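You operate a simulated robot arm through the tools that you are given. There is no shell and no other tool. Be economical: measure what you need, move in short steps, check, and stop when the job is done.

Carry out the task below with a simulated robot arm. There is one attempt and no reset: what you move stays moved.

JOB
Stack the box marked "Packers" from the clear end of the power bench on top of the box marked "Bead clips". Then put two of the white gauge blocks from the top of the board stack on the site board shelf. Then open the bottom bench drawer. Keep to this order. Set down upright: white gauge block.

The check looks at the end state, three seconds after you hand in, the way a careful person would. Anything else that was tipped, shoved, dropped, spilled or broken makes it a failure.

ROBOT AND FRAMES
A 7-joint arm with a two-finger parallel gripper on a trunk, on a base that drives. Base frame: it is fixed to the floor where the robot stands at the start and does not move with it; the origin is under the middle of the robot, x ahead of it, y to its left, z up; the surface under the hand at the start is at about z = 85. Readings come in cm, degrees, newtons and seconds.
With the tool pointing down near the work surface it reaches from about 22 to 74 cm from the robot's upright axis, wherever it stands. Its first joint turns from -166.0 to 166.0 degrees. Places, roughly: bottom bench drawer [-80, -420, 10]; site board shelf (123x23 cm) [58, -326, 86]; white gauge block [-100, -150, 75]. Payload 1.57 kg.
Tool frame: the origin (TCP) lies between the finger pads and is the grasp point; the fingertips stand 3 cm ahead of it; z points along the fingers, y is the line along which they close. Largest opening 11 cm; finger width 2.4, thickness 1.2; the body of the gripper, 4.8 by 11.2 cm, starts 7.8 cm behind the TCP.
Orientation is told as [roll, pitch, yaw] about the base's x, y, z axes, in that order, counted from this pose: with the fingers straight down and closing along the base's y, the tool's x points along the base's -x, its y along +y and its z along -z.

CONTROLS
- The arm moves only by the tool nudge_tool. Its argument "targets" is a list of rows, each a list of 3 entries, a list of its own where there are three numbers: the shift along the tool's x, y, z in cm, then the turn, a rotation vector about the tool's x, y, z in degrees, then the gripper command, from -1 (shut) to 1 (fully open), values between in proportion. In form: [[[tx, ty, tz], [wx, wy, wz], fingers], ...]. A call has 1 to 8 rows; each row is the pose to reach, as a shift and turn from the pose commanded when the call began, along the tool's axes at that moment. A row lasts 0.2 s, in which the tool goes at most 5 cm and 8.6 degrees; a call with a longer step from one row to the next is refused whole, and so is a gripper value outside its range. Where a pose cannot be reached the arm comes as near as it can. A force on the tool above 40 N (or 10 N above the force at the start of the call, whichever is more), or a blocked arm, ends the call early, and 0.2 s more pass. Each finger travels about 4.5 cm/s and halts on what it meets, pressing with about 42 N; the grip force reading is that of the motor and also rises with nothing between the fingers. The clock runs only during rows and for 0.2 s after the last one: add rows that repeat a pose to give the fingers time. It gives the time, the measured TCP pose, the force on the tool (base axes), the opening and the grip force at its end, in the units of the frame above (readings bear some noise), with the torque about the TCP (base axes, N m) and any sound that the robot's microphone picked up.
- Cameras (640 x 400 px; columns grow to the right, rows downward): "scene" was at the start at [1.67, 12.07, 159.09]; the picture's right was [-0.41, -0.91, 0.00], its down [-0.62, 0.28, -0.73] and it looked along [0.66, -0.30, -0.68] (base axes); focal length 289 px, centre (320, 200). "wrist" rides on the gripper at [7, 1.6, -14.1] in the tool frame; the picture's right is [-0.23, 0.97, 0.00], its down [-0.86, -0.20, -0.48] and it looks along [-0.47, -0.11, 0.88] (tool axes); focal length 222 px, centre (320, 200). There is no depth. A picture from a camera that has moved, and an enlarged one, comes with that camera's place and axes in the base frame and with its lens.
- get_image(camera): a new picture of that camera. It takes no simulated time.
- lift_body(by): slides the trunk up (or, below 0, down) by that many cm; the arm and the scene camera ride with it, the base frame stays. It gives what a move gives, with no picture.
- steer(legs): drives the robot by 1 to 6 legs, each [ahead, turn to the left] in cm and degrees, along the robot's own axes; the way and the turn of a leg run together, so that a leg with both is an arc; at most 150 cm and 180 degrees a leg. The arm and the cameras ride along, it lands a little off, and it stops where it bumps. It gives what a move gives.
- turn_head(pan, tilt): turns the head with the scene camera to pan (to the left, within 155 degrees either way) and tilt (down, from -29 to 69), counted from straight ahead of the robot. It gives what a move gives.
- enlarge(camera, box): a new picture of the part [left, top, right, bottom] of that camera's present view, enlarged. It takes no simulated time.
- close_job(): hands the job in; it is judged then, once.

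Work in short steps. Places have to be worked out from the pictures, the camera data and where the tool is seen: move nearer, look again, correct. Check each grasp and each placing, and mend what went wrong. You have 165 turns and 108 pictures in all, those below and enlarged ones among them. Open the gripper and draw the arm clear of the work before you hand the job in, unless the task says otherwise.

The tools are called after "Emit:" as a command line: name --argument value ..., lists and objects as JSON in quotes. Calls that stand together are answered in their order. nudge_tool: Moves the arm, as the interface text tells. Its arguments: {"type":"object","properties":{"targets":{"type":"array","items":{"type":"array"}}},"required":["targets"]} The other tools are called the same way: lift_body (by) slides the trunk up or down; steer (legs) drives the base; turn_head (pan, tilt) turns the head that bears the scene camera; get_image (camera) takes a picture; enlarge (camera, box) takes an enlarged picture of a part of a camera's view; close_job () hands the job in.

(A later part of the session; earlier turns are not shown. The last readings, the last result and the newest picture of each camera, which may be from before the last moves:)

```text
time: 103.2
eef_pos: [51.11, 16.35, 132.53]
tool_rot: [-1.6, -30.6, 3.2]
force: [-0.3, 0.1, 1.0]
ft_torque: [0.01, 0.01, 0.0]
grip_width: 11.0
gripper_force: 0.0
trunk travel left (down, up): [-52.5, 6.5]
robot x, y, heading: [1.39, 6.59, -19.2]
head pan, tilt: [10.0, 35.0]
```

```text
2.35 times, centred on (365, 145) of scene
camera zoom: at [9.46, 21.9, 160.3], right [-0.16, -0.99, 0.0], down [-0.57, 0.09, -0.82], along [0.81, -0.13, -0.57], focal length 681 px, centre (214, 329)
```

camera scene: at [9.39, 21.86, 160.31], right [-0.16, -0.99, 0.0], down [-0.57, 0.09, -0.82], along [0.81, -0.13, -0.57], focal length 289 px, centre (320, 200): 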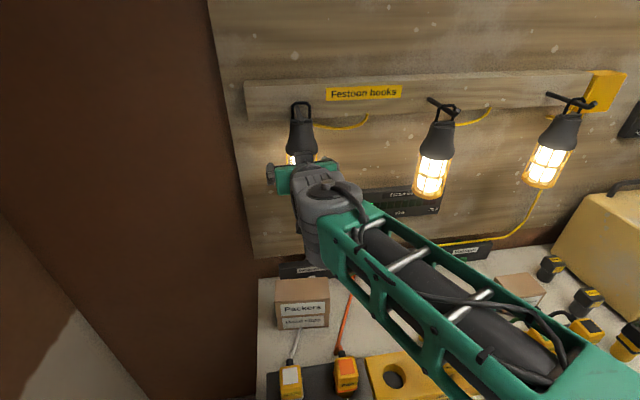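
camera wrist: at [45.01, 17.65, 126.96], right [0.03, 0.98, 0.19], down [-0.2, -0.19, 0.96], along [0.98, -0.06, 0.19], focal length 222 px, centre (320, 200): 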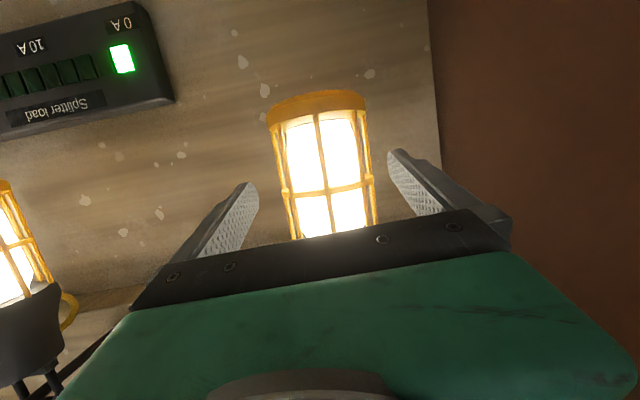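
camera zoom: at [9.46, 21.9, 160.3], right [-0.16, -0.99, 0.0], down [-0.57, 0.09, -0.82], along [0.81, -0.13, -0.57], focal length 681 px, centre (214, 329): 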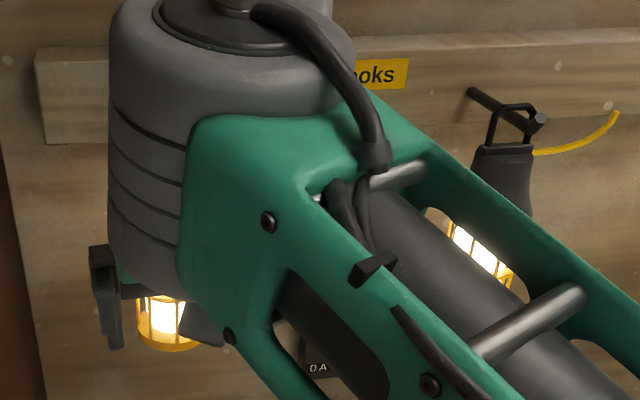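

Continue back and down to a tucked vertical pose.

Emit:
nudge_tool --targets '[[[3.4, -1.2, 0.3], [0, 0, 0], 1], [[6.8, -2.4, 0.6], [0, 7.5, 0], 1], [[10.2, -3.6, 1], [0, 15, 0], 1], [[13.6, -4.8, 1.3], [0, 22.5, 0], 1], [[17, -6, 1.6], [0, 30, 0], 1], [[17, -6, 1.6], [0, 30, 0], 1]]'

Emit:
get_image --camera "scene"

```text
time: 104.6
eef_pos: [37.63, 9.65, 122.38]
tool_rot: [-1.2, -0.9, 2.4]
force: [0.0, 0.4, 0.2]
ft_torque: [-0.01, -0.01, -0.01]
grip_width: 11.02
gripper_force: 0.0
trunk travel left (down, up): [-52.5, 6.5]
robot x, y, heading: [0.97, 6.45, -19.2]
head pan, tilt: [10.0, 35.0]
```

```text
42 pictures are left
camera scene: at [9.37, 21.84, 160.31], right [-0.16, -0.99, 0.0], down [-0.57, 0.09, -0.82], along [0.81, -0.13, -0.57], focal length 289 px, centre (320, 200)
```

scene: 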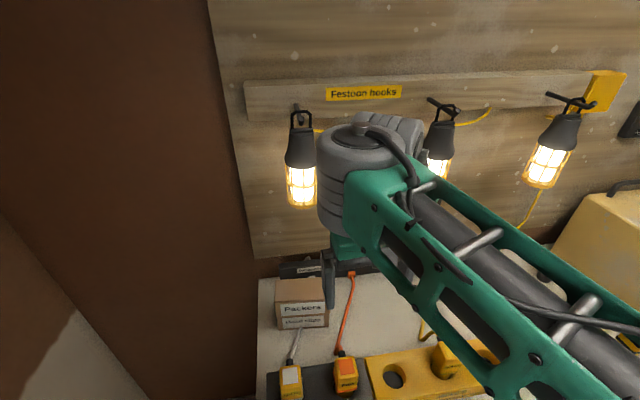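

Lamp and stack look right. Next, the gauge blocks: look toward the board stack at (-100,-150).

Emit:
turn_head --pan -100 --tilt 22

Emit:
get_image --camera "scene"

Emit:
turn_head --pan -55 --tilt 20

Emit:
get_image --camera "scene"

```text
time: 106.5
eef_pos: [37.65, 9.68, 122.42]
tool_rot: [-1.3, -0.9, 2.4]
force: [-0.3, 0.3, -0.6]
ft_torque: [0.0, -0.01, 0.01]
grip_width: 10.98
gripper_force: 0.1
trunk travel left (down, up): [-52.5, 6.5]
robot x, y, heading: [1.03, 6.06, -19.4]
head pan, tilt: [-100.0, 22.0]
```

```text
41 pictures are left
camera scene: at [-3.83, 15.16, 162.37], right [-0.87, 0.49, 0.0], down [0.18, 0.33, -0.93], along [-0.45, -0.81, -0.37], focal length 289 px, centre (320, 200)
```

scene: 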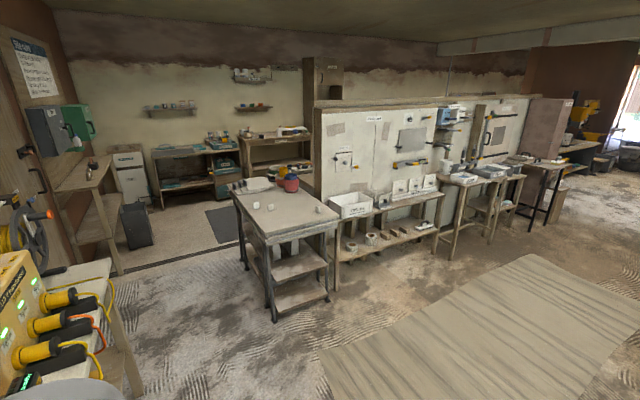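

```text
time: 107.6
eef_pos: [37.63, 9.63, 122.42]
tool_rot: [-1.3, -0.9, 2.4]
force: [-0.7, 0.2, 0.1]
ft_torque: [-0.01, -0.02, -0.03]
grip_width: 11.02
gripper_force: 0.2
trunk travel left (down, up): [-52.5, 6.5]
robot x, y, heading: [1.27, 6.91, -19.3]
head pan, tilt: [-55.0, 20.0]
```

```text
40 pictures are left
camera scene: at [3.22, 14.3, 162.7], right [-0.96, -0.27, 0.0], down [-0.09, 0.33, -0.94], along [0.26, -0.9, -0.34], focal length 289 px, centre (320, 200)
```

scene: 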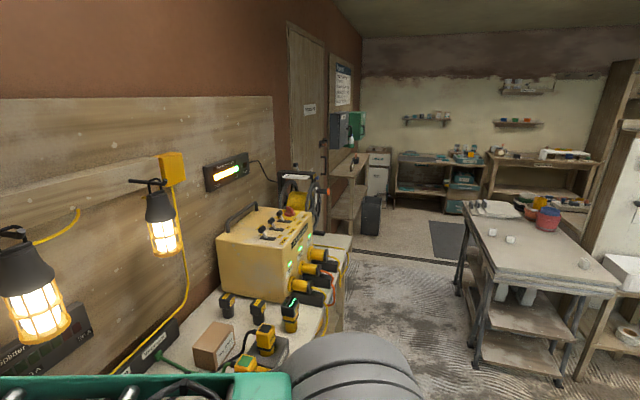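

I enlarge the table with the white blocks.

Emit:
enlarge --camera "scene" --box '[440, 180, 640, 300]'

Emit:
enlarge --camera "scene" --box '[300, 60, 480, 200]'

```text
3.20 times, centred on (540, 240) of scene
camera zoom: at [3.22, 14.3, 162.7], right [-0.96, -0.27, 0.0], down [-0.09, 0.33, -0.94], along [0.26, -0.9, -0.34], focal length 926 px, centre (-384, 72)
```

zoom: 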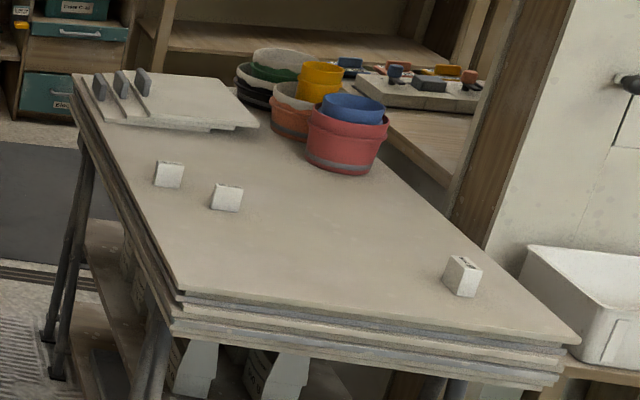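

```text
2.86 times, centred on (390, 130) of scene
camera zoom: at [3.22, 14.3, 162.7], right [-0.96, -0.27, 0.0], down [-0.09, 0.33, -0.94], along [0.26, -0.9, -0.34], focal length 827 px, centre (120, 400)
```

zoom: 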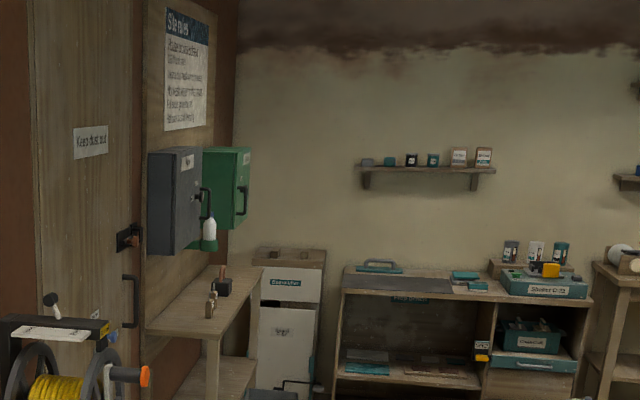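

Three white blocks lie on the board stack: about (-60,-186), (-69,-178) and (-98,-156), top z≈73. I drive down the aisle to (0,-182) and face −x.

Emit:
steer --legs '[[0, -70.7], [95, 0], [95, 0], [0, -90]]'

Emit:
turn_head --pan 0 --tilt 45

Emit:
get_image --camera "scene"

```text
time: 124.0
eef_pos: [-33.98, -199.51, 122.38]
tool_rot: [-1.3, -0.8, -157.6]
force: [0.5, 0.0, 0.6]
ft_torque: [0.0, 0.01, -0.01]
grip_width: 11.02
gripper_force: 0.1
trunk travel left (down, up): [-52.5, 6.5]
robot x, y, heading: [-0.82, -183.97, -179.3]
head pan, tilt: [-55.0, 20.0]
```

```text
time: 125.3
eef_pos: [-33.93, -199.3, 122.47]
tool_rot: [-1.3, -1.0, -157.6]
force: [0.5, 0.2, 0.0]
ft_torque: [0.06, 0.0, 0.01]
grip_width: 10.99
gripper_force: 0.0
trunk travel left (down, up): [-52.5, 6.5]
robot x, y, heading: [-0.43, -184.27, -179.2]
head pan, tilt: [0.0, 45.0]
```

```text
37 pictures are left
camera scene: at [-2.44, -199.62, 158.83], right [-0.01, 1.0, 0.0], down [0.71, 0.01, -0.71], along [-0.71, -0.01, -0.71], focal length 289 px, centre (320, 200)
```

scene: 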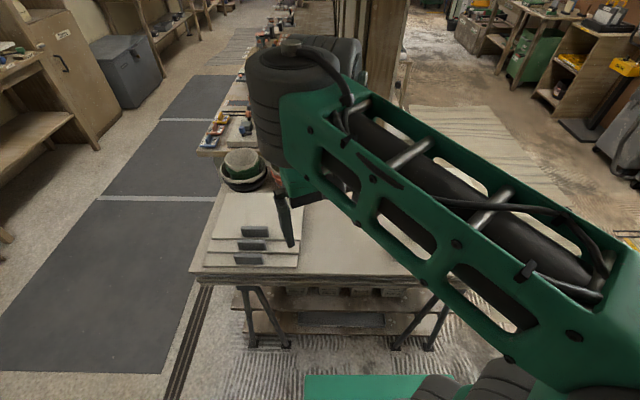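

The blocks are behind the arm. I move the hand over the near blocks and use the wrist camera.

Emit:
nudge_tool --targets '[[[-1.2, -3.2, 2], [0, 0, 3.7], 1], [[-2.4, -6.4, 4], [0, 0, 7.5], 1], [[-3.6, -9.6, 6], [0, 0, 11.2], 1], [[-4.8, -12.8, 8], [0, 0, 15], 1], [[-6, -16, 10], [0, 0, 18.7], 1], [[-7.2, -19.2, 12], [0, 0, 22.4], 1], [[-7.2, -19.2, 12], [0, 0, 22.4], 1]]'

Emit:
get_image --camera "wrist"

```text
time: 126.9
eef_pos: [-47.91, -184.44, 110.91]
tool_rot: [-0.8, -1.4, 179.9]
force: [-0.1, -0.1, -0.4]
ft_torque: [0.0, 0.0, -0.01]
grip_width: 11.02
gripper_force: 0.1
trunk travel left (down, up): [-52.5, 6.5]
robot x, y, heading: [-0.77, -184.09, -179.2]
head pan, tilt: [0.0, 45.0]
```

```text
36 pictures are left
camera wrist: at [-40.63, -186.19, 124.78], right [-0.23, -0.97, -0.01], down [-0.84, 0.19, 0.5], along [-0.49, 0.12, -0.87], focal length 222 px, centre (320, 200)
```

wrist: 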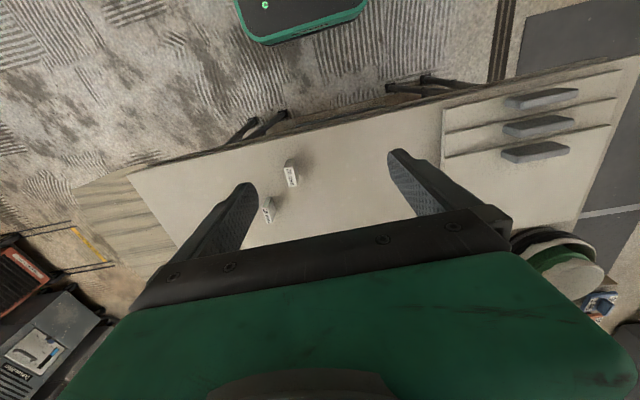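

Emit:
enlarge --camera "wrist" --box '[240, 150, 320, 230]'

```text
5.00 times, centred on (280, 190) of wrist
camera zoom: at [-40.63, -186.19, 124.78], right [-0.23, -0.97, -0.01], down [-0.84, 0.19, 0.5], along [-0.49, 0.12, -0.87], focal length 1111 px, centre (520, 250)
```

zoom: 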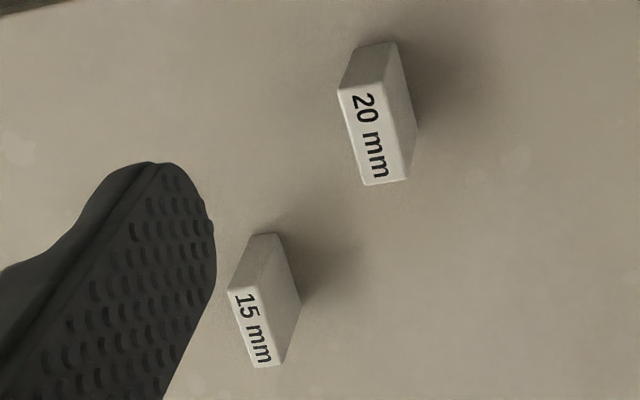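

Blocks are "20 mm" and "15 mm" standing blocks, long axis along x, at about (-59.5,-174) and (-68,-166). I go above the 20 mm one and lower to look again.

Emit:
nudge_tool --targets '[[[-2.9, -2.5, 2], [0, 0, -1], 1], [[-5.8, -5.1, 4], [0, 0, -2], 0.6], [[-8.7, -7.6, 7], [0, 0, -3], 0.3], [[-11.6, -10.2, 10], [0, 0, -4], 0.1], [[-11.6, -10.2, 14], [0, 0, -5], 0.1], [[-11.6, -10.2, 17], [0, 0, -5], 0.1], [[-11.6, -10.2, 17], [0, 0, -5], 0.1]]'

Emit:
get_image --camera "wrist"

```text
time: 128.5
eef_pos: [-60.18, -173.91, 94.38]
tool_rot: [-1.0, -1.2, -175.0]
force: [-0.5, -0.8, 0.3]
ft_torque: [0.03, 0.02, -0.01]
grip_width: 6.06
gripper_force: 0.1
trunk travel left (down, up): [-52.5, 6.5]
robot x, y, heading: [-0.81, -184.1, -179.2]
head pan, tilt: [0.0, 45.0]
```

```text
34 pictures are left
camera wrist: at [-52.61, -175.15, 108.27], right [-0.14, -0.99, -0.01], down [-0.86, 0.12, 0.5], along [-0.49, 0.08, -0.87], focal length 222 px, centre (320, 200)
```

wrist: 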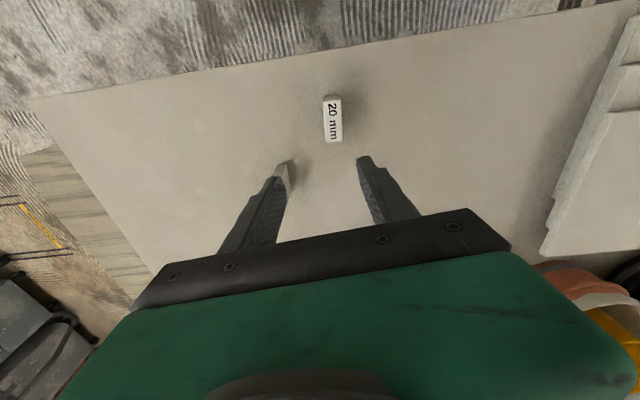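

The block is slightly toward +x/−y of the hand. I correct and descend 6 cm, then look again.

Emit:
nudge_tool --targets '[[[1, 0.5, 2], [0, 0, 0], 0.1], [[2, 1, 4], [0, 0, 0], 0.1], [[2, 1.3, 6], [0, 0, 0], 0.1], [[2, 1.3, 6], [0, 0, 0], 0.1]]'

Emit:
get_image --camera "wrist"

Emit:
enlarge --camera "scene" --box '[200, 160, 460, 320]'

```text
time: 129.5
eef_pos: [-58.03, -174.77, 88.21]
tool_rot: [-0.9, -1.1, -175.0]
force: [-0.3, -0.3, 0.3]
ft_torque: [0.01, -0.01, -0.01]
grip_width: 6.05
gripper_force: 0.0
trunk travel left (down, up): [-52.5, 6.5]
robot x, y, heading: [-0.35, -184.23, -179.4]
head pan, tilt: [0.0, 45.0]
```

```text
33 pictures are left
camera wrist: at [-50.6, -176.08, 102.17], right [-0.14, -0.99, -0.01], down [-0.86, 0.12, 0.5], along [-0.49, 0.08, -0.87], focal length 222 px, centre (320, 200)
```

wrist: 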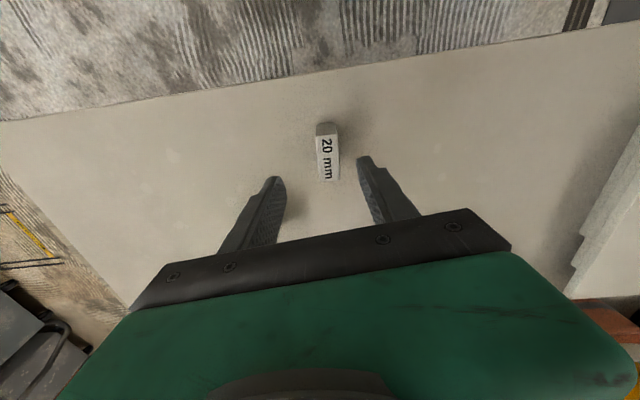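

```text
2.46 times, centred on (330, 240) of scene
camera zoom: at [-2.46, -199.62, 158.83], right [-0.01, 1.0, 0.0], down [0.71, 0.01, -0.71], along [-0.71, -0.01, -0.71], focal length 712 px, centre (295, 102)
```

zoom: 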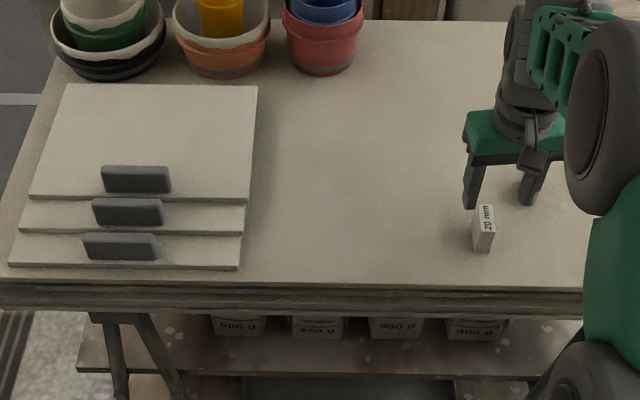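

Triangulated: block top at (-57.6,-175.6, ≈82), axis yaw ≈ −3°. Correct the offset and yaw, then descend to TCP ≈ 82.5 watching force.

Emit:
nudge_tool --targets '[[[0.3, 0.75, 0], [0, 0, 8], 0.1], [[0.3, 0.75, 2], [0, 0, 8], 0.1], [[0.3, 0.75, 4], [0, 0, 8], 0.1], [[0.3, 0.75, 5.2], [0, 0, 8], 0.1], [[0.3, 0.75, 5.2], [0, 0, 8], 0.1]]'

Emit:
get_image --camera "wrist"

Emit:
enlarge --camera "scene" --box '[350, 190, 450, 270]'

```text
time: 130.7
eef_pos: [-57.87, -175.41, 83.12]
tool_rot: [-0.8, -1.4, 177.0]
force: [-0.3, 0.3, 1.0]
ft_torque: [-0.02, 0.0, 0.03]
grip_width: 6.01
gripper_force: 0.0
trunk travel left (down, up): [-52.5, 6.5]
robot x, y, heading: [-0.77, -183.79, -179.2]
head pan, tilt: [0.0, 45.0]
```

```text
31 pictures are left
camera wrist: at [-50.66, -177.66, 97.02], right [-0.28, -0.96, -0.01], down [-0.83, 0.24, 0.5], along [-0.48, 0.15, -0.87], focal length 222 px, centre (320, 200)
```

wrist: 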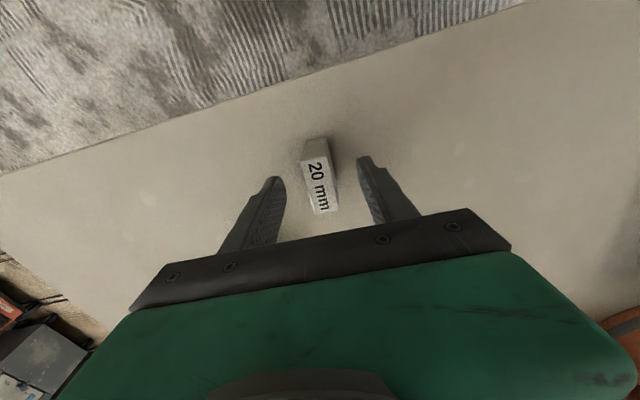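

```text
5.00 times, centred on (400, 230) of scene
camera zoom: at [-2.45, -199.62, 158.83], right [-0.01, 1.0, 0.0], down [0.71, 0.01, -0.71], along [-0.71, -0.01, -0.71], focal length 1447 px, centre (-80, 50)
```

zoom: 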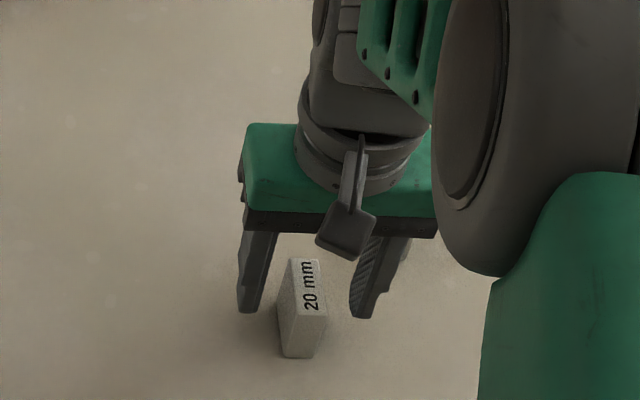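

Fingers straddle the block; its top is ≈81. Descend ~1.9 cm more and close.

Emit:
nudge_tool --targets '[[[-0.3, 0, 1], [0, 0, 2], 0.1], [[-0.3, 0, 1.9], [0, 0, 2], 0.1], [[-0.3, 0, 1.9], [0, 0, 2], -0.2], [[-0.3, 0, 1.9], [0, 0, 2], -0.5], [[-0.3, 0, 1.9], [0, 0, 2], -0.8], [[-0.3, 0, 1.9], [0, 0, 2], -1], [[-0.3, 0, 1.9], [0, 0, 2], -1]]'

```text
time: 132.3
eef_pos: [-58.27, -175.35, 81.04]
tool_rot: [-0.8, -1.4, 175.0]
force: [0.4, -0.1, 0.4]
ft_torque: [0.02, 0.02, 0.03]
grip_width: 1.92
gripper_force: 33.3
trunk travel left (down, up): [-52.5, 6.5]
robot x, y, heading: [-0.52, -184.13, -179.2]
head pan, tilt: [0.0, 45.0]
```

Gripped (1.92 cm). Lift straight up and check.

Emit:
nudge_tool --targets '[[[0, 0, -2], [0, 0, 0], -1], [[0, 0, -6], [0, 0, 0], -1], [[0, 0, -11], [0, 0, 0], -1], [[0, 0, -16], [0, 0, 0], -1], [[4, 0, -21], [0, 0, 0], -1], [[8, 0, -26], [0, 0, 0], -1], [[12, 0, -30], [0, 0, 0], -1], [[15, 0, -33], [0, 0, 0], -1]]'

Emit:
get_image --camera "wrist"

```text
refused: row 5 steps farther than a row can; nothing moved
```

```text
29 pictures are left
camera wrist: at [-51.06, -177.81, 95.1], right [-0.31, -0.95, -0.01], down [-0.82, 0.27, 0.5], along [-0.47, 0.16, -0.87], focal length 222 px, centre (320, 200)
```

wrist: 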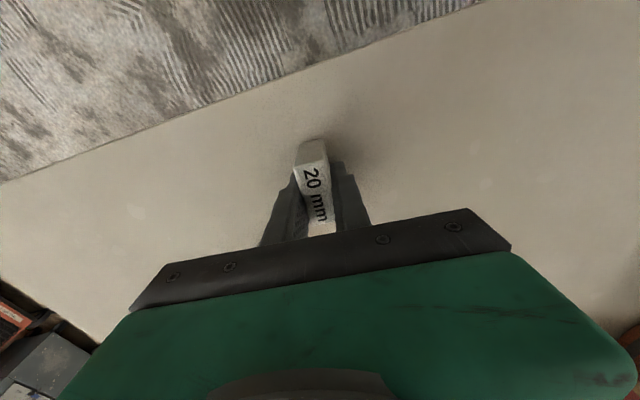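

Grasp is centred and good. Lift with shorter steps.

Emit:
nudge_tool --targets '[[[0, 0, -2], [0, 0, 0], -1], [[0, 0, -6], [0, 0, 0], -1], [[0, 0, -10.5], [0, 0, 0], -1], [[0, 0, -15], [0, 0, 0], -1], [[2, 0, -19], [0, 0, 0], -1], [[5, 0, -22.5], [0, 0, 0], -1], [[8, 0, -26], [0, 0, 0], -1], [[11, 0, -29], [0, 0, 0], -1]]'

Emit:
nudge_tool --targets '[[[4, 0, 0], [0, 0, 0], -1], [[8, 0, 0], [0, 0, 0], -1], [[10, 0, 0], [0, 0, 0], -1]]'

Emit:
turn_head --pan 140 --tilt 25

Emit:
get_image --camera "scene"

```text
time: 134.1
eef_pos: [-46.75, -176.72, 110.26]
tool_rot: [-0.8, -1.4, 174.9]
force: [-0.5, -0.1, -0.8]
ft_torque: [0.0, -0.01, 0.0]
grip_width: 1.89
gripper_force: 33.2
trunk travel left (down, up): [-52.5, 6.5]
robot x, y, heading: [-0.91, -184.4, -178.9]
head pan, tilt: [0.0, 45.0]
```

```text
time: 134.9
eef_pos: [-36.58, -177.63, 109.69]
tool_rot: [-0.8, -1.5, 175.0]
force: [-0.3, -0.4, 0.2]
ft_torque: [0.01, 0.01, -0.03]
grip_width: 1.92
gripper_force: 33.1
trunk travel left (down, up): [-52.5, 6.5]
robot x, y, heading: [-0.97, -183.89, -179.0]
head pan, tilt: [0.0, 45.0]
```

```text
time: 137.1
eef_pos: [-36.69, -177.7, 109.78]
tool_rot: [-0.8, -1.5, 175.0]
force: [-0.2, -1.3, 0.0]
ft_torque: [0.02, 0.02, -0.02]
grip_width: 1.91
gripper_force: 33.1
trunk travel left (down, up): [-52.5, 6.5]
robot x, y, heading: [-0.58, -184.37, -179.3]
head pan, tilt: [140.0, 25.0]
```

```text
28 pictures are left
camera scene: at [12.83, -205.34, 161.89], right [-0.63, -0.77, 0.0], down [-0.33, 0.27, -0.91], along [0.7, -0.57, -0.42], focal length 289 px, centre (320, 200)
```

scene: 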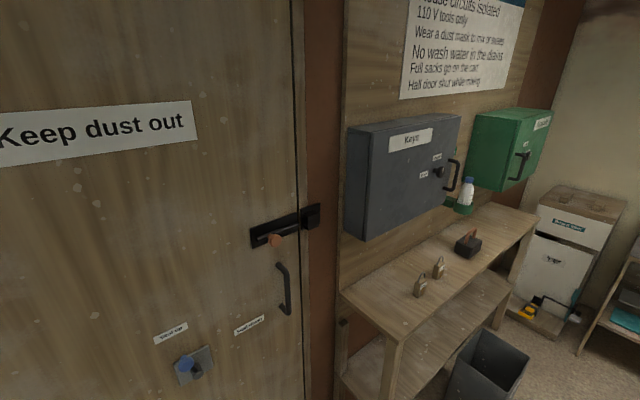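

Shelf spans x 45–70, y −264…−387; padlocks at about (52,-285), (54,-299), dark item (55,-326). I'll use the free near end, y≈−269 and −276 near the front. Drive to about (0,-272) facing +x.

Emit:
steer --legs '[[0, 89.3], [88, 0], [0, 90]]'

Emit:
turn_head --pan 10 --tilt 45

Emit:
get_image --camera "scene"

```text
time: 149.5
eef_pos: [37.26, -279.9, 109.76]
tool_rot: [-0.8, -1.3, -4.2]
force: [0.9, 0.4, -0.1]
ft_torque: [0.0, 0.01, 0.0]
grip_width: 1.93
gripper_force: 32.8
trunk travel left (down, up): [-52.5, 6.5]
robot x, y, heading: [0.81, -273.9, 1.7]
head pan, tilt: [140.0, 25.0]
```

```text
time: 151.6
eef_pos: [37.08, -279.99, 109.71]
tool_rot: [-0.8, -1.4, -4.1]
force: [-0.4, 0.5, 0.1]
ft_torque: [0.0, 0.01, -0.02]
grip_width: 1.92
gripper_force: 33.3
trunk travel left (down, up): [-52.5, 6.5]
robot x, y, heading: [0.94, -273.95, 1.7]
head pan, tilt: [10.0, 45.0]
```

```text
27 pictures are left
camera scene: at [2.67, -256.91, 158.83], right [0.2, -0.98, 0.0], down [-0.69, -0.14, -0.71], along [0.69, 0.14, -0.71], focal length 289 px, centre (320, 200)
```

scene: 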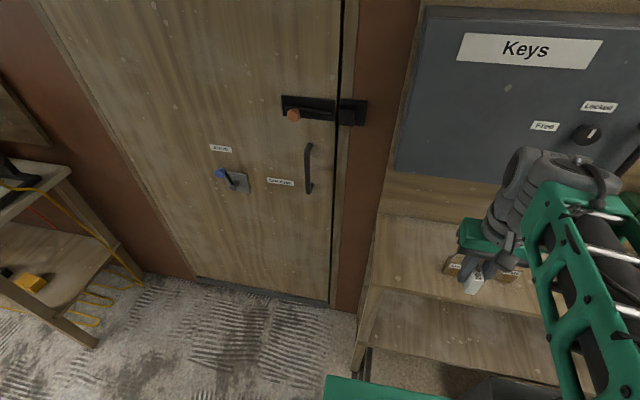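

Shelf front edge x≈43.5, near end y≈−262.6; Keys box is above with front x≈59, bottom z≈115. I move over (48.5,−271) staying at x<49.

Emit:
nudge_tool --targets '[[[-2.2, 2, 0], [0, 0, 0], -1], [[-4.4, 4, 0], [0, 0, 0], -1], [[-6.6, 6, 2], [0, 0, 0], -1], [[-8.8, 8, 5], [0, 0, 0], -1], [[-10.7, 9.8, 8.5], [0, 0, 0], -1], [[-10.7, 9.8, 12], [0, 0, 0], -1], [[-10.7, 9.8, 14], [0, 0, 0], -1]]'

Emit:
enlarge --camera "scene" --box '[340, 150, 600, 330]'

```text
time: 153.2
eef_pos: [48.76, -271.0, 95.89]
tool_rot: [-0.8, -1.4, -4.3]
force: [-0.3, -0.5, -0.5]
ft_torque: [0.0, 0.0, 0.0]
grip_width: 1.92
gripper_force: 32.9
trunk travel left (down, up): [-52.5, 6.5]
robot x, y, heading: [0.73, -273.77, 1.4]
head pan, tilt: [10.0, 45.0]
```

```text
2.22 times, centred on (470, 240) of scene
camera zoom: at [2.67, -256.92, 158.83], right [0.2, -0.98, 0.0], down [-0.69, -0.14, -0.71], along [0.69, 0.14, -0.71], focal length 643 px, centre (-13, 111)
```

zoom: 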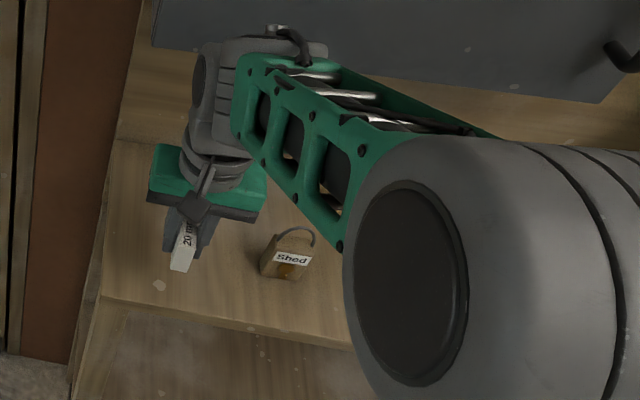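

Position is good. Lower 5 cm, then creep to contact.

Emit:
nudge_tool --targets '[[[0, 0, 2], [0, 0, 0], -1], [[0, 0, 4], [0, 0, 0], -1], [[0, 0, 4.8], [0, 0, 0], -1], [[0, 0, 4.8], [0, 0, 0], -1]]'

Emit:
nudge_tool --targets '[[[0, 0, 0.3], [0, 0, 0], -1], [[0, 0, 0.6], [0, 0, 0], -1], [[0, 0, 0.6], [0, 0, 0], -1]]'

Emit:
enlarge --camera "scene" --box '[380, 210, 480, 290]'

```text
time: 154.2
eef_pos: [48.88, -271.17, 91.09]
tool_rot: [-0.8, -1.4, -4.2]
force: [0.9, 0.3, 0.7]
ft_torque: [0.01, -0.02, 0.0]
grip_width: 1.9
gripper_force: 32.8
trunk travel left (down, up): [-52.5, 6.5]
robot x, y, heading: [0.89, -273.85, 1.5]
head pan, tilt: [10.0, 45.0]
```

```text
time: 155.0
eef_pos: [48.86, -271.21, 90.6]
tool_rot: [-0.8, -1.4, -4.1]
force: [0.3, -0.2, -1.1]
ft_torque: [0.02, 0.0, -0.02]
grip_width: 1.9
gripper_force: 33.2
trunk travel left (down, up): [-52.5, 6.5]
robot x, y, heading: [0.88, -273.98, 1.5]
head pan, tilt: [10.0, 45.0]
```

```text
5.00 times, centred on (430, 250) of scene
camera zoom: at [2.67, -256.91, 158.83], right [0.2, -0.98, 0.0], down [-0.69, -0.14, -0.71], along [0.69, 0.14, -0.71], focal length 1447 px, centre (-230, -50)
```

zoom: 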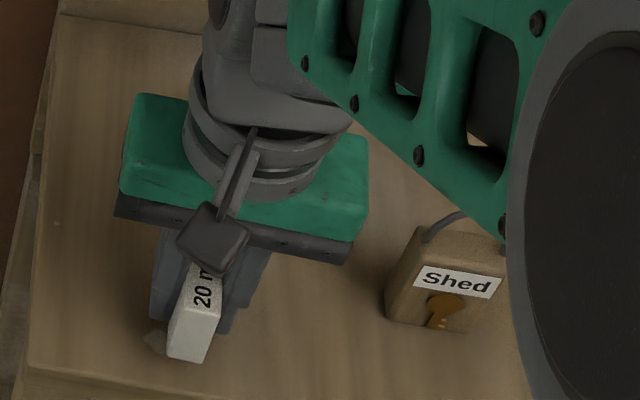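

Block bottom is about 0.3 cm above the shelf. Creep further.

Emit:
nudge_tool --targets '[[[0, 0, 0.2], [0, 0, 0], -1], [[0, 0, 0.4], [0, 0, 0], -1], [[0, 0, 0.4], [0, 0, 0], -1]]'

Emit:
nudge_tool --targets '[[[0, 0, 0.15], [0, 0, 0], -1], [[0, 0, 0.3], [0, 0, 0], -1], [[0, 0, 0.3], [0, 0, 0], -1]]'

```text
time: 155.8
eef_pos: [48.98, -271.23, 90.24]
tool_rot: [-0.8, -1.4, -4.1]
force: [1.0, 1.3, -0.1]
ft_torque: [-0.03, -0.01, 0.02]
grip_width: 1.93
gripper_force: 33.2
trunk travel left (down, up): [-52.5, 6.5]
robot x, y, heading: [0.86, -273.76, 1.5]
head pan, tilt: [10.0, 45.0]
```

```text
time: 156.6
eef_pos: [49.0, -271.18, 89.71]
tool_rot: [-0.7, -1.3, -4.2]
force: [-0.1, 0.2, -0.6]
ft_torque: [0.0, 0.01, 0.0]
grip_width: 1.92
gripper_force: 33.1
trunk travel left (down, up): [-52.5, 6.5]
robot x, y, heading: [1.08, -273.65, 1.6]
head pan, tilt: [10.0, 45.0]
```

Emit:
nudge_tool --targets '[[[0, 0, 0.15], [0, 0, 0], -1], [[0, 0, 0.3], [0, 0, 0], -1], [[0, 0, 0.3], [0, 0, 0], -1]]'

Emit:
enlarge --camera "scene" --box '[390, 230, 450, 290]'

```text
time: 157.4
eef_pos: [48.86, -271.27, 89.48]
tool_rot: [-0.8, -1.5, -4.2]
force: [-0.5, 0.2, 0.3]
ft_torque: [0.03, -0.02, 0.01]
grip_width: 1.91
gripper_force: 33.2
trunk travel left (down, up): [-52.5, 6.5]
robot x, y, heading: [0.91, -273.64, 1.6]
head pan, tilt: [10.0, 45.0]
```

```text
6.67 times, centred on (420, 260) of scene
camera zoom: at [2.68, -256.91, 158.83], right [0.2, -0.98, 0.0], down [-0.69, -0.14, -0.71], along [0.69, 0.14, -0.71], focal length 1929 px, centre (-347, -200)
```

zoom: 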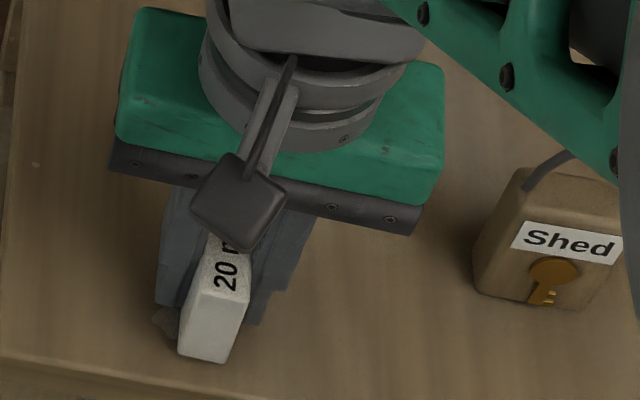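

Emit:
nudge_tool --targets '[[[0, 0, 0.15], [0, 0, 0], -1], [[0, 0, 0.3], [0, 0, 0], -1], [[0, 0, 0.3], [0, 0, 0], -1]]'

Emit:
nudge_tool --targets '[[[0, 0, 0.15], [0, 0, 0], -1], [[0, 0, 0.3], [0, 0, 0], -1], [[0, 0, 0.3], [0, 0, 0], -1]]'

```text
time: 158.2
eef_pos: [49.0, -271.11, 89.33]
tool_rot: [-0.8, -1.4, -4.2]
force: [-0.7, -0.6, 0.4]
ft_torque: [-0.03, -0.01, 0.0]
grip_width: 1.91
gripper_force: 32.7
trunk travel left (down, up): [-52.5, 6.5]
robot x, y, heading: [0.97, -273.57, 1.6]
head pan, tilt: [10.0, 45.0]
```

```text
time: 159.0
eef_pos: [48.96, -271.2, 89.08]
tool_rot: [-0.7, -1.6, -4.2]
force: [-0.4, 1.5, 16.7]
ft_torque: [0.15, 0.3, 0.01]
grip_width: 1.9
gripper_force: 33.9
trunk travel left (down, up): [-52.5, 6.5]
robot x, y, heading: [1.05, -273.87, 1.8]
head pan, tilt: [10.0, 45.0]
```

Contact. Ease up 0.15, open to ~4 cm, then rise straight and check.

Emit:
nudge_tool --targets '[[[0, 0, -0.15], [0, 0, 0], -1], [[0, 0, -0.15], [0, 0, 0], -0.5], [[0, 0, -0.15], [0, 0, 0], -0.25], [[0, 0, -0.15], [0, 0, 0], -0.2], [[0, 0, -0.15], [0, 0, 0], -0.2], [[0, 0, -3], [0, 0, 0], -0.2], [[0, 0, -7], [0, 0, 0], -0.2], [[0, 0, -9], [0, 0, 0], -0.2]]'

Emit:
nudge_tool --targets '[[[3.5, 0, -2], [0, 0, 0], -0.2], [[7, 0, -5], [0, 0, 0], -0.2], [[10, 0, -9], [0, 0, 0], -0.2], [[13, 0, -12], [0, 0, 0], -0.2]]'

Emit:
enlarge --camera "scene" --box '[350, 180, 510, 320]'

```text
time: 160.8
eef_pos: [48.82, -271.15, 98.0]
tool_rot: [-0.8, -1.3, -4.2]
force: [0.2, -0.1, 0.6]
ft_torque: [0.03, -0.01, -0.01]
grip_width: 4.39
gripper_force: 0.0
trunk travel left (down, up): [-52.5, 6.5]
robot x, y, heading: [1.02, -274.07, 1.6]
head pan, tilt: [10.0, 45.0]
```

```text
time: 161.8
eef_pos: [35.43, -269.94, 109.57]
tool_rot: [-0.8, -1.4, -4.2]
force: [0.8, -0.3, -0.5]
ft_torque: [-0.04, -0.02, -0.02]
grip_width: 4.39
gripper_force: 0.1
trunk travel left (down, up): [-52.5, 6.5]
robot x, y, heading: [0.71, -273.56, 1.6]
head pan, tilt: [10.0, 45.0]
```

```text
2.86 times, centred on (430, 250) of scene
camera zoom: at [2.61, -256.92, 158.83], right [0.2, -0.98, 0.0], down [-0.69, -0.14, -0.71], along [0.69, 0.14, -0.71], focal length 827 px, centre (6, 57)
```

zoom: 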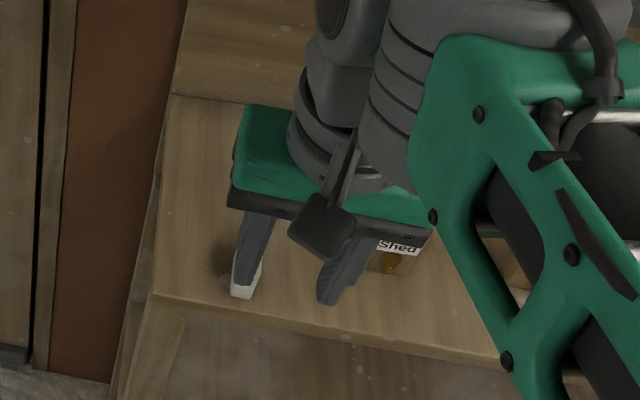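

The block stands on the shelf. Now back for the 15 mm block, estimated at (-66.6,-167).

Emit:
steer --legs '[[0, -91.6], [-97, 0], [0, -90], [5, 0]]'

Emit:
turn_head --pan 0 --tilt 45

```text
time: 175.0
eef_pos: [-38.41, -180.62, 109.54]
tool_rot: [-0.8, -1.2, 174.7]
force: [-0.8, 0.3, -0.2]
ft_torque: [-0.02, -0.02, 0.02]
grip_width: 4.38
gripper_force: 0.1
trunk travel left (down, up): [-52.5, 6.5]
robot x, y, heading: [-3.82, -177.4, -179.6]
head pan, tilt: [10.0, 45.0]
```

```text
time: 175.8
eef_pos: [-38.36, -180.57, 109.58]
tool_rot: [-0.7, -1.3, 174.8]
force: [-0.1, 0.0, 0.2]
ft_torque: [0.0, -0.01, 0.0]
grip_width: 4.4
gripper_force: 0.1
trunk travel left (down, up): [-52.5, 6.5]
robot x, y, heading: [-3.84, -177.41, -179.6]
head pan, tilt: [0.0, 45.0]
```

Move over the 15 mm block at z≈93.

Emit:
nudge_tool --targets '[[[-4, -1.5, 0.5], [0, 0, 0], 0], [[-8, -3, 1.5], [0, 0, 0], 0], [[-12, -4.5, 3], [0, 0, 0], 0], [[-16, -6, 5], [0, 0, 0], 0], [[-20, -7.5, 7.4], [0, 0, 0], 0], [[-23.8, -9, 10], [0, 0, 0], 0], [[-27, -10.2, 13], [0, 0, 0], 0], [[-29.3, -11, 16.5], [0, 0, 0], 0]]'

Emit:
get_image --camera "wrist"

```text
time: 177.6
eef_pos: [-67.02, -166.66, 94.03]
tool_rot: [-0.9, -1.4, 174.9]
force: [-0.2, 0.9, 0.4]
ft_torque: [0.0, 0.02, 0.0]
grip_width: 5.49
gripper_force: 0.1
trunk travel left (down, up): [-52.5, 6.5]
robot x, y, heading: [-3.73, -177.39, -179.5]
head pan, tilt: [0.0, 45.0]
```

```text
22 pictures are left
camera wrist: at [-59.97, -169.26, 107.9], right [-0.31, -0.95, -0.01], down [-0.82, 0.27, 0.5], along [-0.47, 0.16, -0.87], focal length 222 px, centre (320, 200)
```

wrist: 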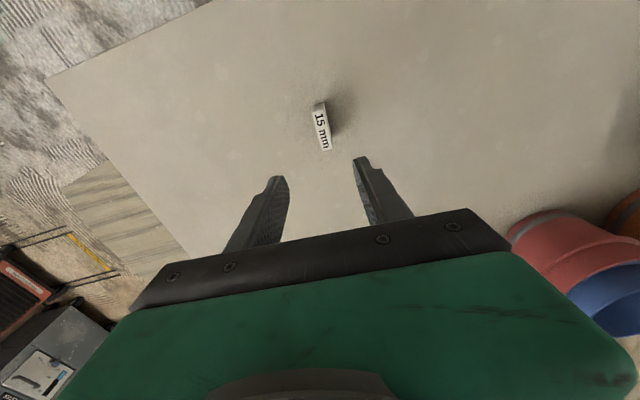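

Block top at about (-65.6,-167.6), yaw ≈ −11°. Correct and descend to just above it.

Emit:
nudge_tool --targets '[[[1.5, 0.8, 2], [0, 0, 3], 0], [[1.5, 0.8, 6], [0, 0, 6], 0], [[1.5, 0.8, 9], [0, 0, 6], 0], [[1.5, 0.8, 10.3], [0, 0, 6], 0], [[1.5, 0.8, 10.3], [0, 0, 6], 0]]'

Emit:
get_image --camera "wrist"

```text
time: 178.8
eef_pos: [-65.72, -167.67, 83.66]
tool_rot: [-0.6, -1.5, 168.8]
force: [-0.1, -0.6, 0.4]
ft_torque: [-0.01, 0.01, -0.02]
grip_width: 5.5
gripper_force: 0.0
trunk travel left (down, up): [-52.5, 6.5]
robot x, y, heading: [-3.81, -177.55, -179.4]
head pan, tilt: [0.0, 45.0]
```

```text
21 pictures are left
camera wrist: at [-58.81, -170.79, 97.61], right [-0.41, -0.91, 0.0], down [-0.79, 0.35, 0.5], along [-0.46, 0.21, -0.86], focal length 222 px, centre (320, 200)
```

wrist: 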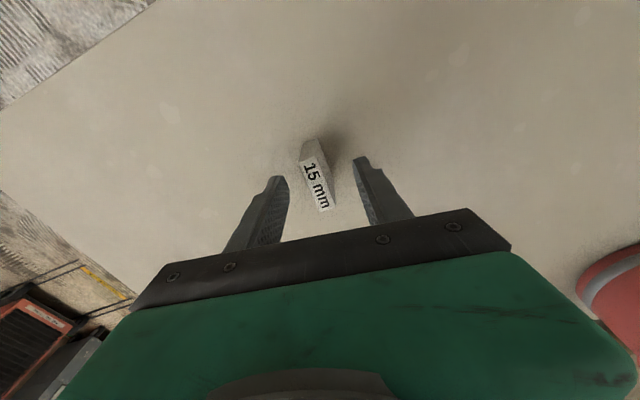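

Near-aligned; back off yaw by 3°, descend to TCP ≈81 and close.

Emit:
nudge_tool --targets '[[[0, 0, 1.2], [0, 0, -3], 0], [[0, 0, 2.5], [0, 0, -3], 0], [[0, 0, 2.5], [0, 0, -3], -0.3], [[0, 0, 2.5], [0, 0, -3], -0.5], [[0, 0, 2.5], [0, 0, -3], -0.7], [[0, 0, 2.5], [0, 0, -3], -1], [[0, 0, 2.5], [0, 0, -3], -1]]'

Emit:
get_image --camera "wrist"

```text
time: 180.3
eef_pos: [-65.8, -167.54, 81.09]
tool_rot: [-0.8, -1.4, 171.8]
force: [-1.1, -0.4, 0.1]
ft_torque: [-0.02, -0.01, -0.01]
grip_width: 1.42
gripper_force: 28.6
trunk travel left (down, up): [-52.5, 6.5]
robot x, y, heading: [-3.9, -177.16, -179.7]
head pan, tilt: [0.0, 45.0]
```

```text
20 pictures are left
camera wrist: at [-58.81, -170.32, 95.01], right [-0.36, -0.93, -0.01], down [-0.81, 0.31, 0.5], along [-0.47, 0.19, -0.86], focal length 222 px, centre (320, 200)
```

wrist: 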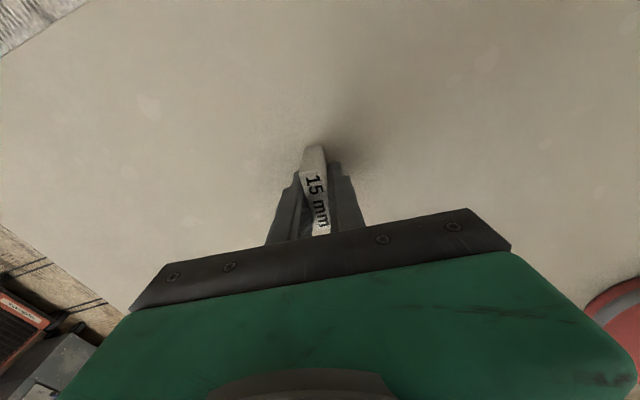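

Gripped (1.42 cm). Lift and retract.

Emit:
nudge_tool --targets '[[[0, 0, -2], [0, 0, 0], -1], [[0, 0, -6], [0, 0, 0], -1], [[0, 0, -10.5], [0, 0, 0], -1], [[0, 0, -15], [0, 0, 0], -1], [[2.5, 0, -19], [0, 0, 0], -1], [[5.5, 0, -22.5], [0, 0, 0], -1], [[8.5, 0, -26], [0, 0, 0], -1], [[11.5, 0, -29], [0, 0, 0], -1]]'

Emit:
nudge_tool --targets '[[[4, 1, 0], [0, 0, 0], -1], [[8, 2, 0], [0, 0, 0], -1], [[12, 3, 0], [0, 0, 0], -1], [[15, 4, 0], [0, 0, 0], -1]]'

Emit:
steer --legs '[[-5, 0], [0, 89.7], [96, 0], [0, 90]]'

Emit:
turn_head --pan 10 --tilt 45

Emit:
get_image --camera "scene"

```text
time: 182.2
eef_pos: [-53.64, -169.59, 109.85]
tool_rot: [-0.7, -1.5, 171.7]
force: [-0.1, 0.5, -0.5]
ft_torque: [0.0, 0.02, 0.03]
grip_width: 1.42
gripper_force: 30.0
trunk travel left (down, up): [-52.5, 6.5]
robot x, y, heading: [-3.64, -177.33, -179.6]
head pan, tilt: [0.0, 45.0]
```

```text
time: 183.2
eef_pos: [-39.39, -175.64, 109.4]
tool_rot: [-0.7, -1.6, 171.6]
force: [1.0, -0.5, -0.1]
ft_torque: [-0.02, -0.01, 0.02]
grip_width: 1.42
gripper_force: 30.7
trunk travel left (down, up): [-52.5, 6.5]
robot x, y, heading: [-3.85, -177.31, -179.6]
head pan, tilt: [0.0, 45.0]
```

```text
time: 196.3
eef_pos: [36.38, -275.76, 109.61]
tool_rot: [-0.6, -1.4, -8.6]
force: [0.8, -0.2, -0.3]
ft_torque: [0.0, 0.02, 0.04]
grip_width: 1.4
gripper_force: 30.7
trunk travel left (down, up): [-52.5, 6.5]
robot x, y, heading: [0.68, -274.14, -0.0]
head pan, tilt: [0.0, 45.0]
```

```text
time: 197.1
eef_pos: [36.39, -275.6, 109.42]
tool_rot: [-0.6, -1.4, -8.6]
force: [-0.9, -0.1, 0.0]
ft_torque: [0.01, 0.01, 0.02]
grip_width: 1.4
gripper_force: 30.5
trunk travel left (down, up): [-52.5, 6.5]
robot x, y, heading: [1.15, -273.74, 0.2]
head pan, tilt: [10.0, 45.0]
```

```text
19 pictures are left
camera scene: at [2.89, -256.76, 158.83], right [0.17, -0.98, 0.0], down [-0.7, -0.12, -0.71], along [0.7, 0.12, -0.71], focal length 289 px, centre (320, 200)
```

scene: 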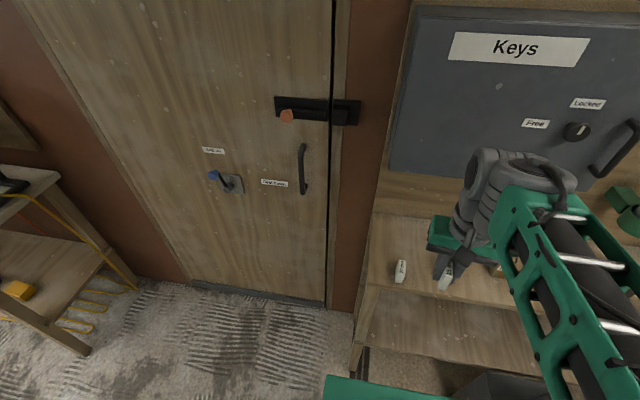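

The first block stands upright at (48.9,-271.2). I bring the second over (48.9,-277.3).

Emit:
nudge_tool --targets '[[[-3.2, 0, 0], [0, 0, -1.5], -1], [[-6.4, 0.1, 1], [0, 0, -3], -1], [[-9.6, 0.2, 3.5], [0, 0, -4.6], -1], [[-12.6, 0.2, 7], [0, 0, -4.6], -1], [[-12.6, 0.2, 11], [0, 0, -4.6], -1], [[-12.6, 0.2, 14.5], [0, 0, -4.6], -1], [[-12.6, 0.2, 14.5], [0, 0, -4.6], -1]]'

Emit:
enlarge --camera "scene" --box '[370, 200, 530, 320]'

```text
time: 198.7
eef_pos: [49.41, -277.68, 95.0]
tool_rot: [-0.9, -1.4, -4.1]
force: [-0.1, 0.1, -0.5]
ft_torque: [0.02, 0.05, -0.03]
grip_width: 1.41
gripper_force: 30.5
trunk travel left (down, up): [-52.5, 6.5]
robot x, y, heading: [0.89, -273.69, -0.0]
head pan, tilt: [10.0, 45.0]
```

```text
3.33 times, centred on (450, 260) of scene
camera zoom: at [2.92, -256.76, 158.83], right [0.17, -0.98, 0.0], down [-0.7, -0.12, -0.71], along [0.7, 0.12, -0.71], focal length 965 px, centre (-113, 0)
```

zoom: 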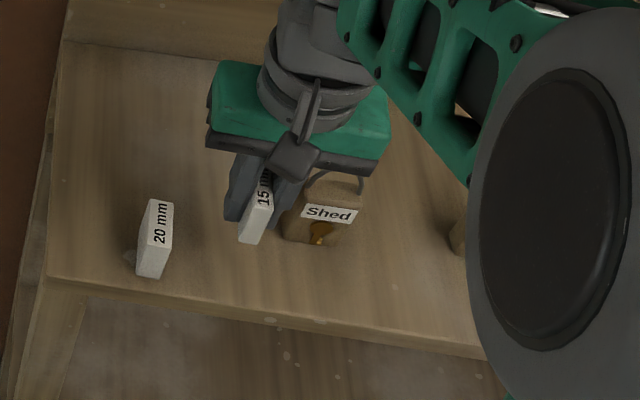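

Clearances fine; shift 0.5 toward the first block and lower 5.2 cm, then creep.

Emit:
nudge_tool --targets '[[[0, 0.5, 2], [0, 0, 0], -1], [[0, 0.5, 4], [0, 0, 0], -1], [[0, 0.5, 5.2], [0, 0, 0], -1], [[0, 0.5, 5.2], [0, 0, 0], -1]]'

Emit:
nudge_tool --targets '[[[0, 0, 0.2], [0, 0, 0], -1], [[0, 0, 0.4], [0, 0, 0], -1], [[0, 0, 0.4], [0, 0, 0], -1]]'

Emit:
nudge_tool --targets '[[[0, 0, 0.15], [0, 0, 0], -1], [[0, 0, 0.3], [0, 0, 0], -1], [[0, 0, 0.3], [0, 0, 0], -1]]'

```text
time: 199.7
eef_pos: [49.35, -277.4, 89.9]
tool_rot: [-0.8, -1.3, -4.1]
force: [0.1, 0.0, -0.2]
ft_torque: [-0.03, -0.01, 0.02]
grip_width: 1.4
gripper_force: 30.1
trunk travel left (down, up): [-52.5, 6.5]
robot x, y, heading: [0.51, -273.93, -0.1]
head pan, tilt: [10.0, 45.0]
```

```text
time: 200.5
eef_pos: [49.32, -277.22, 89.6]
tool_rot: [-0.8, -1.5, -4.0]
force: [-0.1, -0.6, 0.6]
ft_torque: [-0.01, 0.01, -0.03]
grip_width: 1.39
gripper_force: 30.4
trunk travel left (down, up): [-52.5, 6.5]
robot x, y, heading: [0.85, -274.14, 0.1]
head pan, tilt: [10.0, 45.0]
```

```text
time: 201.3
eef_pos: [49.33, -277.23, 89.33]
tool_rot: [-0.8, -1.3, -4.2]
force: [0.6, 0.3, -0.7]
ft_torque: [0.01, 0.01, 0.0]
grip_width: 1.42
gripper_force: 30.6
trunk travel left (down, up): [-52.5, 6.5]
robot x, y, heading: [0.45, -273.9, 0.1]
head pan, tilt: [10.0, 45.0]
```

Emit:
nudge_tool --targets '[[[0, 0, 0.15], [0, 0, 0], -1], [[0, 0, 0.25], [0, 0, 0], -1], [[0, 0, 0.25], [0, 0, 0], -1]]'

```text
time: 202.1
eef_pos: [49.4, -277.25, 89.24]
tool_rot: [-0.8, -1.3, -4.0]
force: [0.9, 0.4, -0.6]
ft_torque: [0.02, -0.01, -0.03]
grip_width: 1.37
gripper_force: 30.4
trunk travel left (down, up): [-52.5, 6.5]
robot x, y, heading: [0.91, -273.78, 0.1]
head pan, tilt: [10.0, 45.0]
```

Emit:
nudge_tool --targets '[[[0, 0, 0.15], [0, 0, 0], -1], [[0, 0, 0.25], [0, 0, 0], -1], [[0, 0, 0.25], [0, 0, 0], -1]]'

```text
time: 202.9
eef_pos: [49.38, -277.23, 89.05]
tool_rot: [-0.7, -1.5, -4.1]
force: [-4.7, 2.8, 14.3]
ft_torque: [0.34, 0.29, 0.06]
grip_width: 1.41
gripper_force: 30.4
trunk travel left (down, up): [-52.5, 6.5]
robot x, y, heading: [0.85, -273.6, -0.4]
head pan, tilt: [10.0, 45.0]
```

Contact as expected. Ease up slightly, open to ~3.4 cm, rise, and retract.

Emit:
nudge_tool --targets '[[[0, 0, -0.12], [0, 0, 0], -1], [[0, 0, -0.12], [0, 0, 0], -0.6], [[0, 0, -0.12], [0, 0, 0], -0.4], [[0, 0, -0.12], [0, 0, 0], -0.38], [[0, 0, -0.12], [0, 0, 0], -0.38], [[0, 0, -3], [0, 0, 0], -0.38], [[0, 0, -7], [0, 0, 0], -0.38], [[0, 0, -9], [0, 0, 0], -0.38]]'

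Emit:
nudge_tool --targets '[[[3.5, 0, -2], [0, 0, 0], 0], [[7, 0, -5], [0, 0, 0], 0], [[10, 0, -9], [0, 0, 0], 0], [[13, 0, -12], [0, 0, 0], 0]]'

Emit:
enlarge --camera "scene" --box '[370, 200, 530, 320]'

```text
time: 204.7
eef_pos: [49.0, -277.04, 97.92]
tool_rot: [-0.8, -1.3, -4.1]
force: [1.0, -0.3, -0.5]
ft_torque: [-0.04, 0.01, 0.0]
grip_width: 3.42
gripper_force: 0.0
trunk travel left (down, up): [-52.5, 6.5]
robot x, y, heading: [0.79, -273.38, -0.3]
head pan, tilt: [10.0, 45.0]
```

```text
time: 205.7
eef_pos: [35.58, -275.93, 109.77]
tool_rot: [-0.8, -1.4, -4.1]
force: [-0.2, 0.0, -0.6]
ft_torque: [0.03, 0.01, -0.02]
grip_width: 5.49
gripper_force: 0.0
trunk travel left (down, up): [-52.5, 6.5]
robot x, y, heading: [0.7, -273.63, 0.0]
head pan, tilt: [10.0, 45.0]
```

```text
3.33 times, centred on (450, 260) of scene
camera zoom: at [2.83, -256.75, 158.83], right [0.17, -0.98, 0.0], down [-0.7, -0.12, -0.71], along [0.7, 0.12, -0.71], focal length 965 px, centre (-113, 0)
```

zoom: 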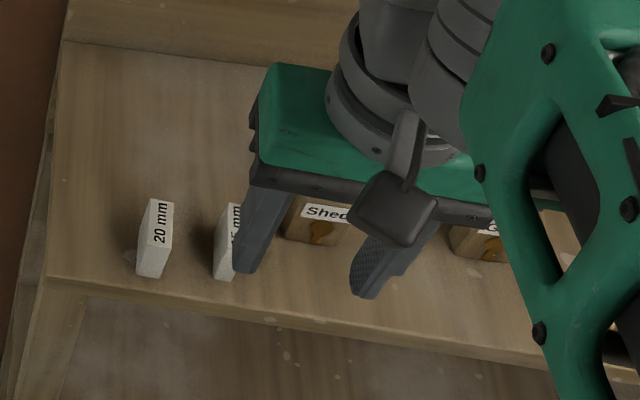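

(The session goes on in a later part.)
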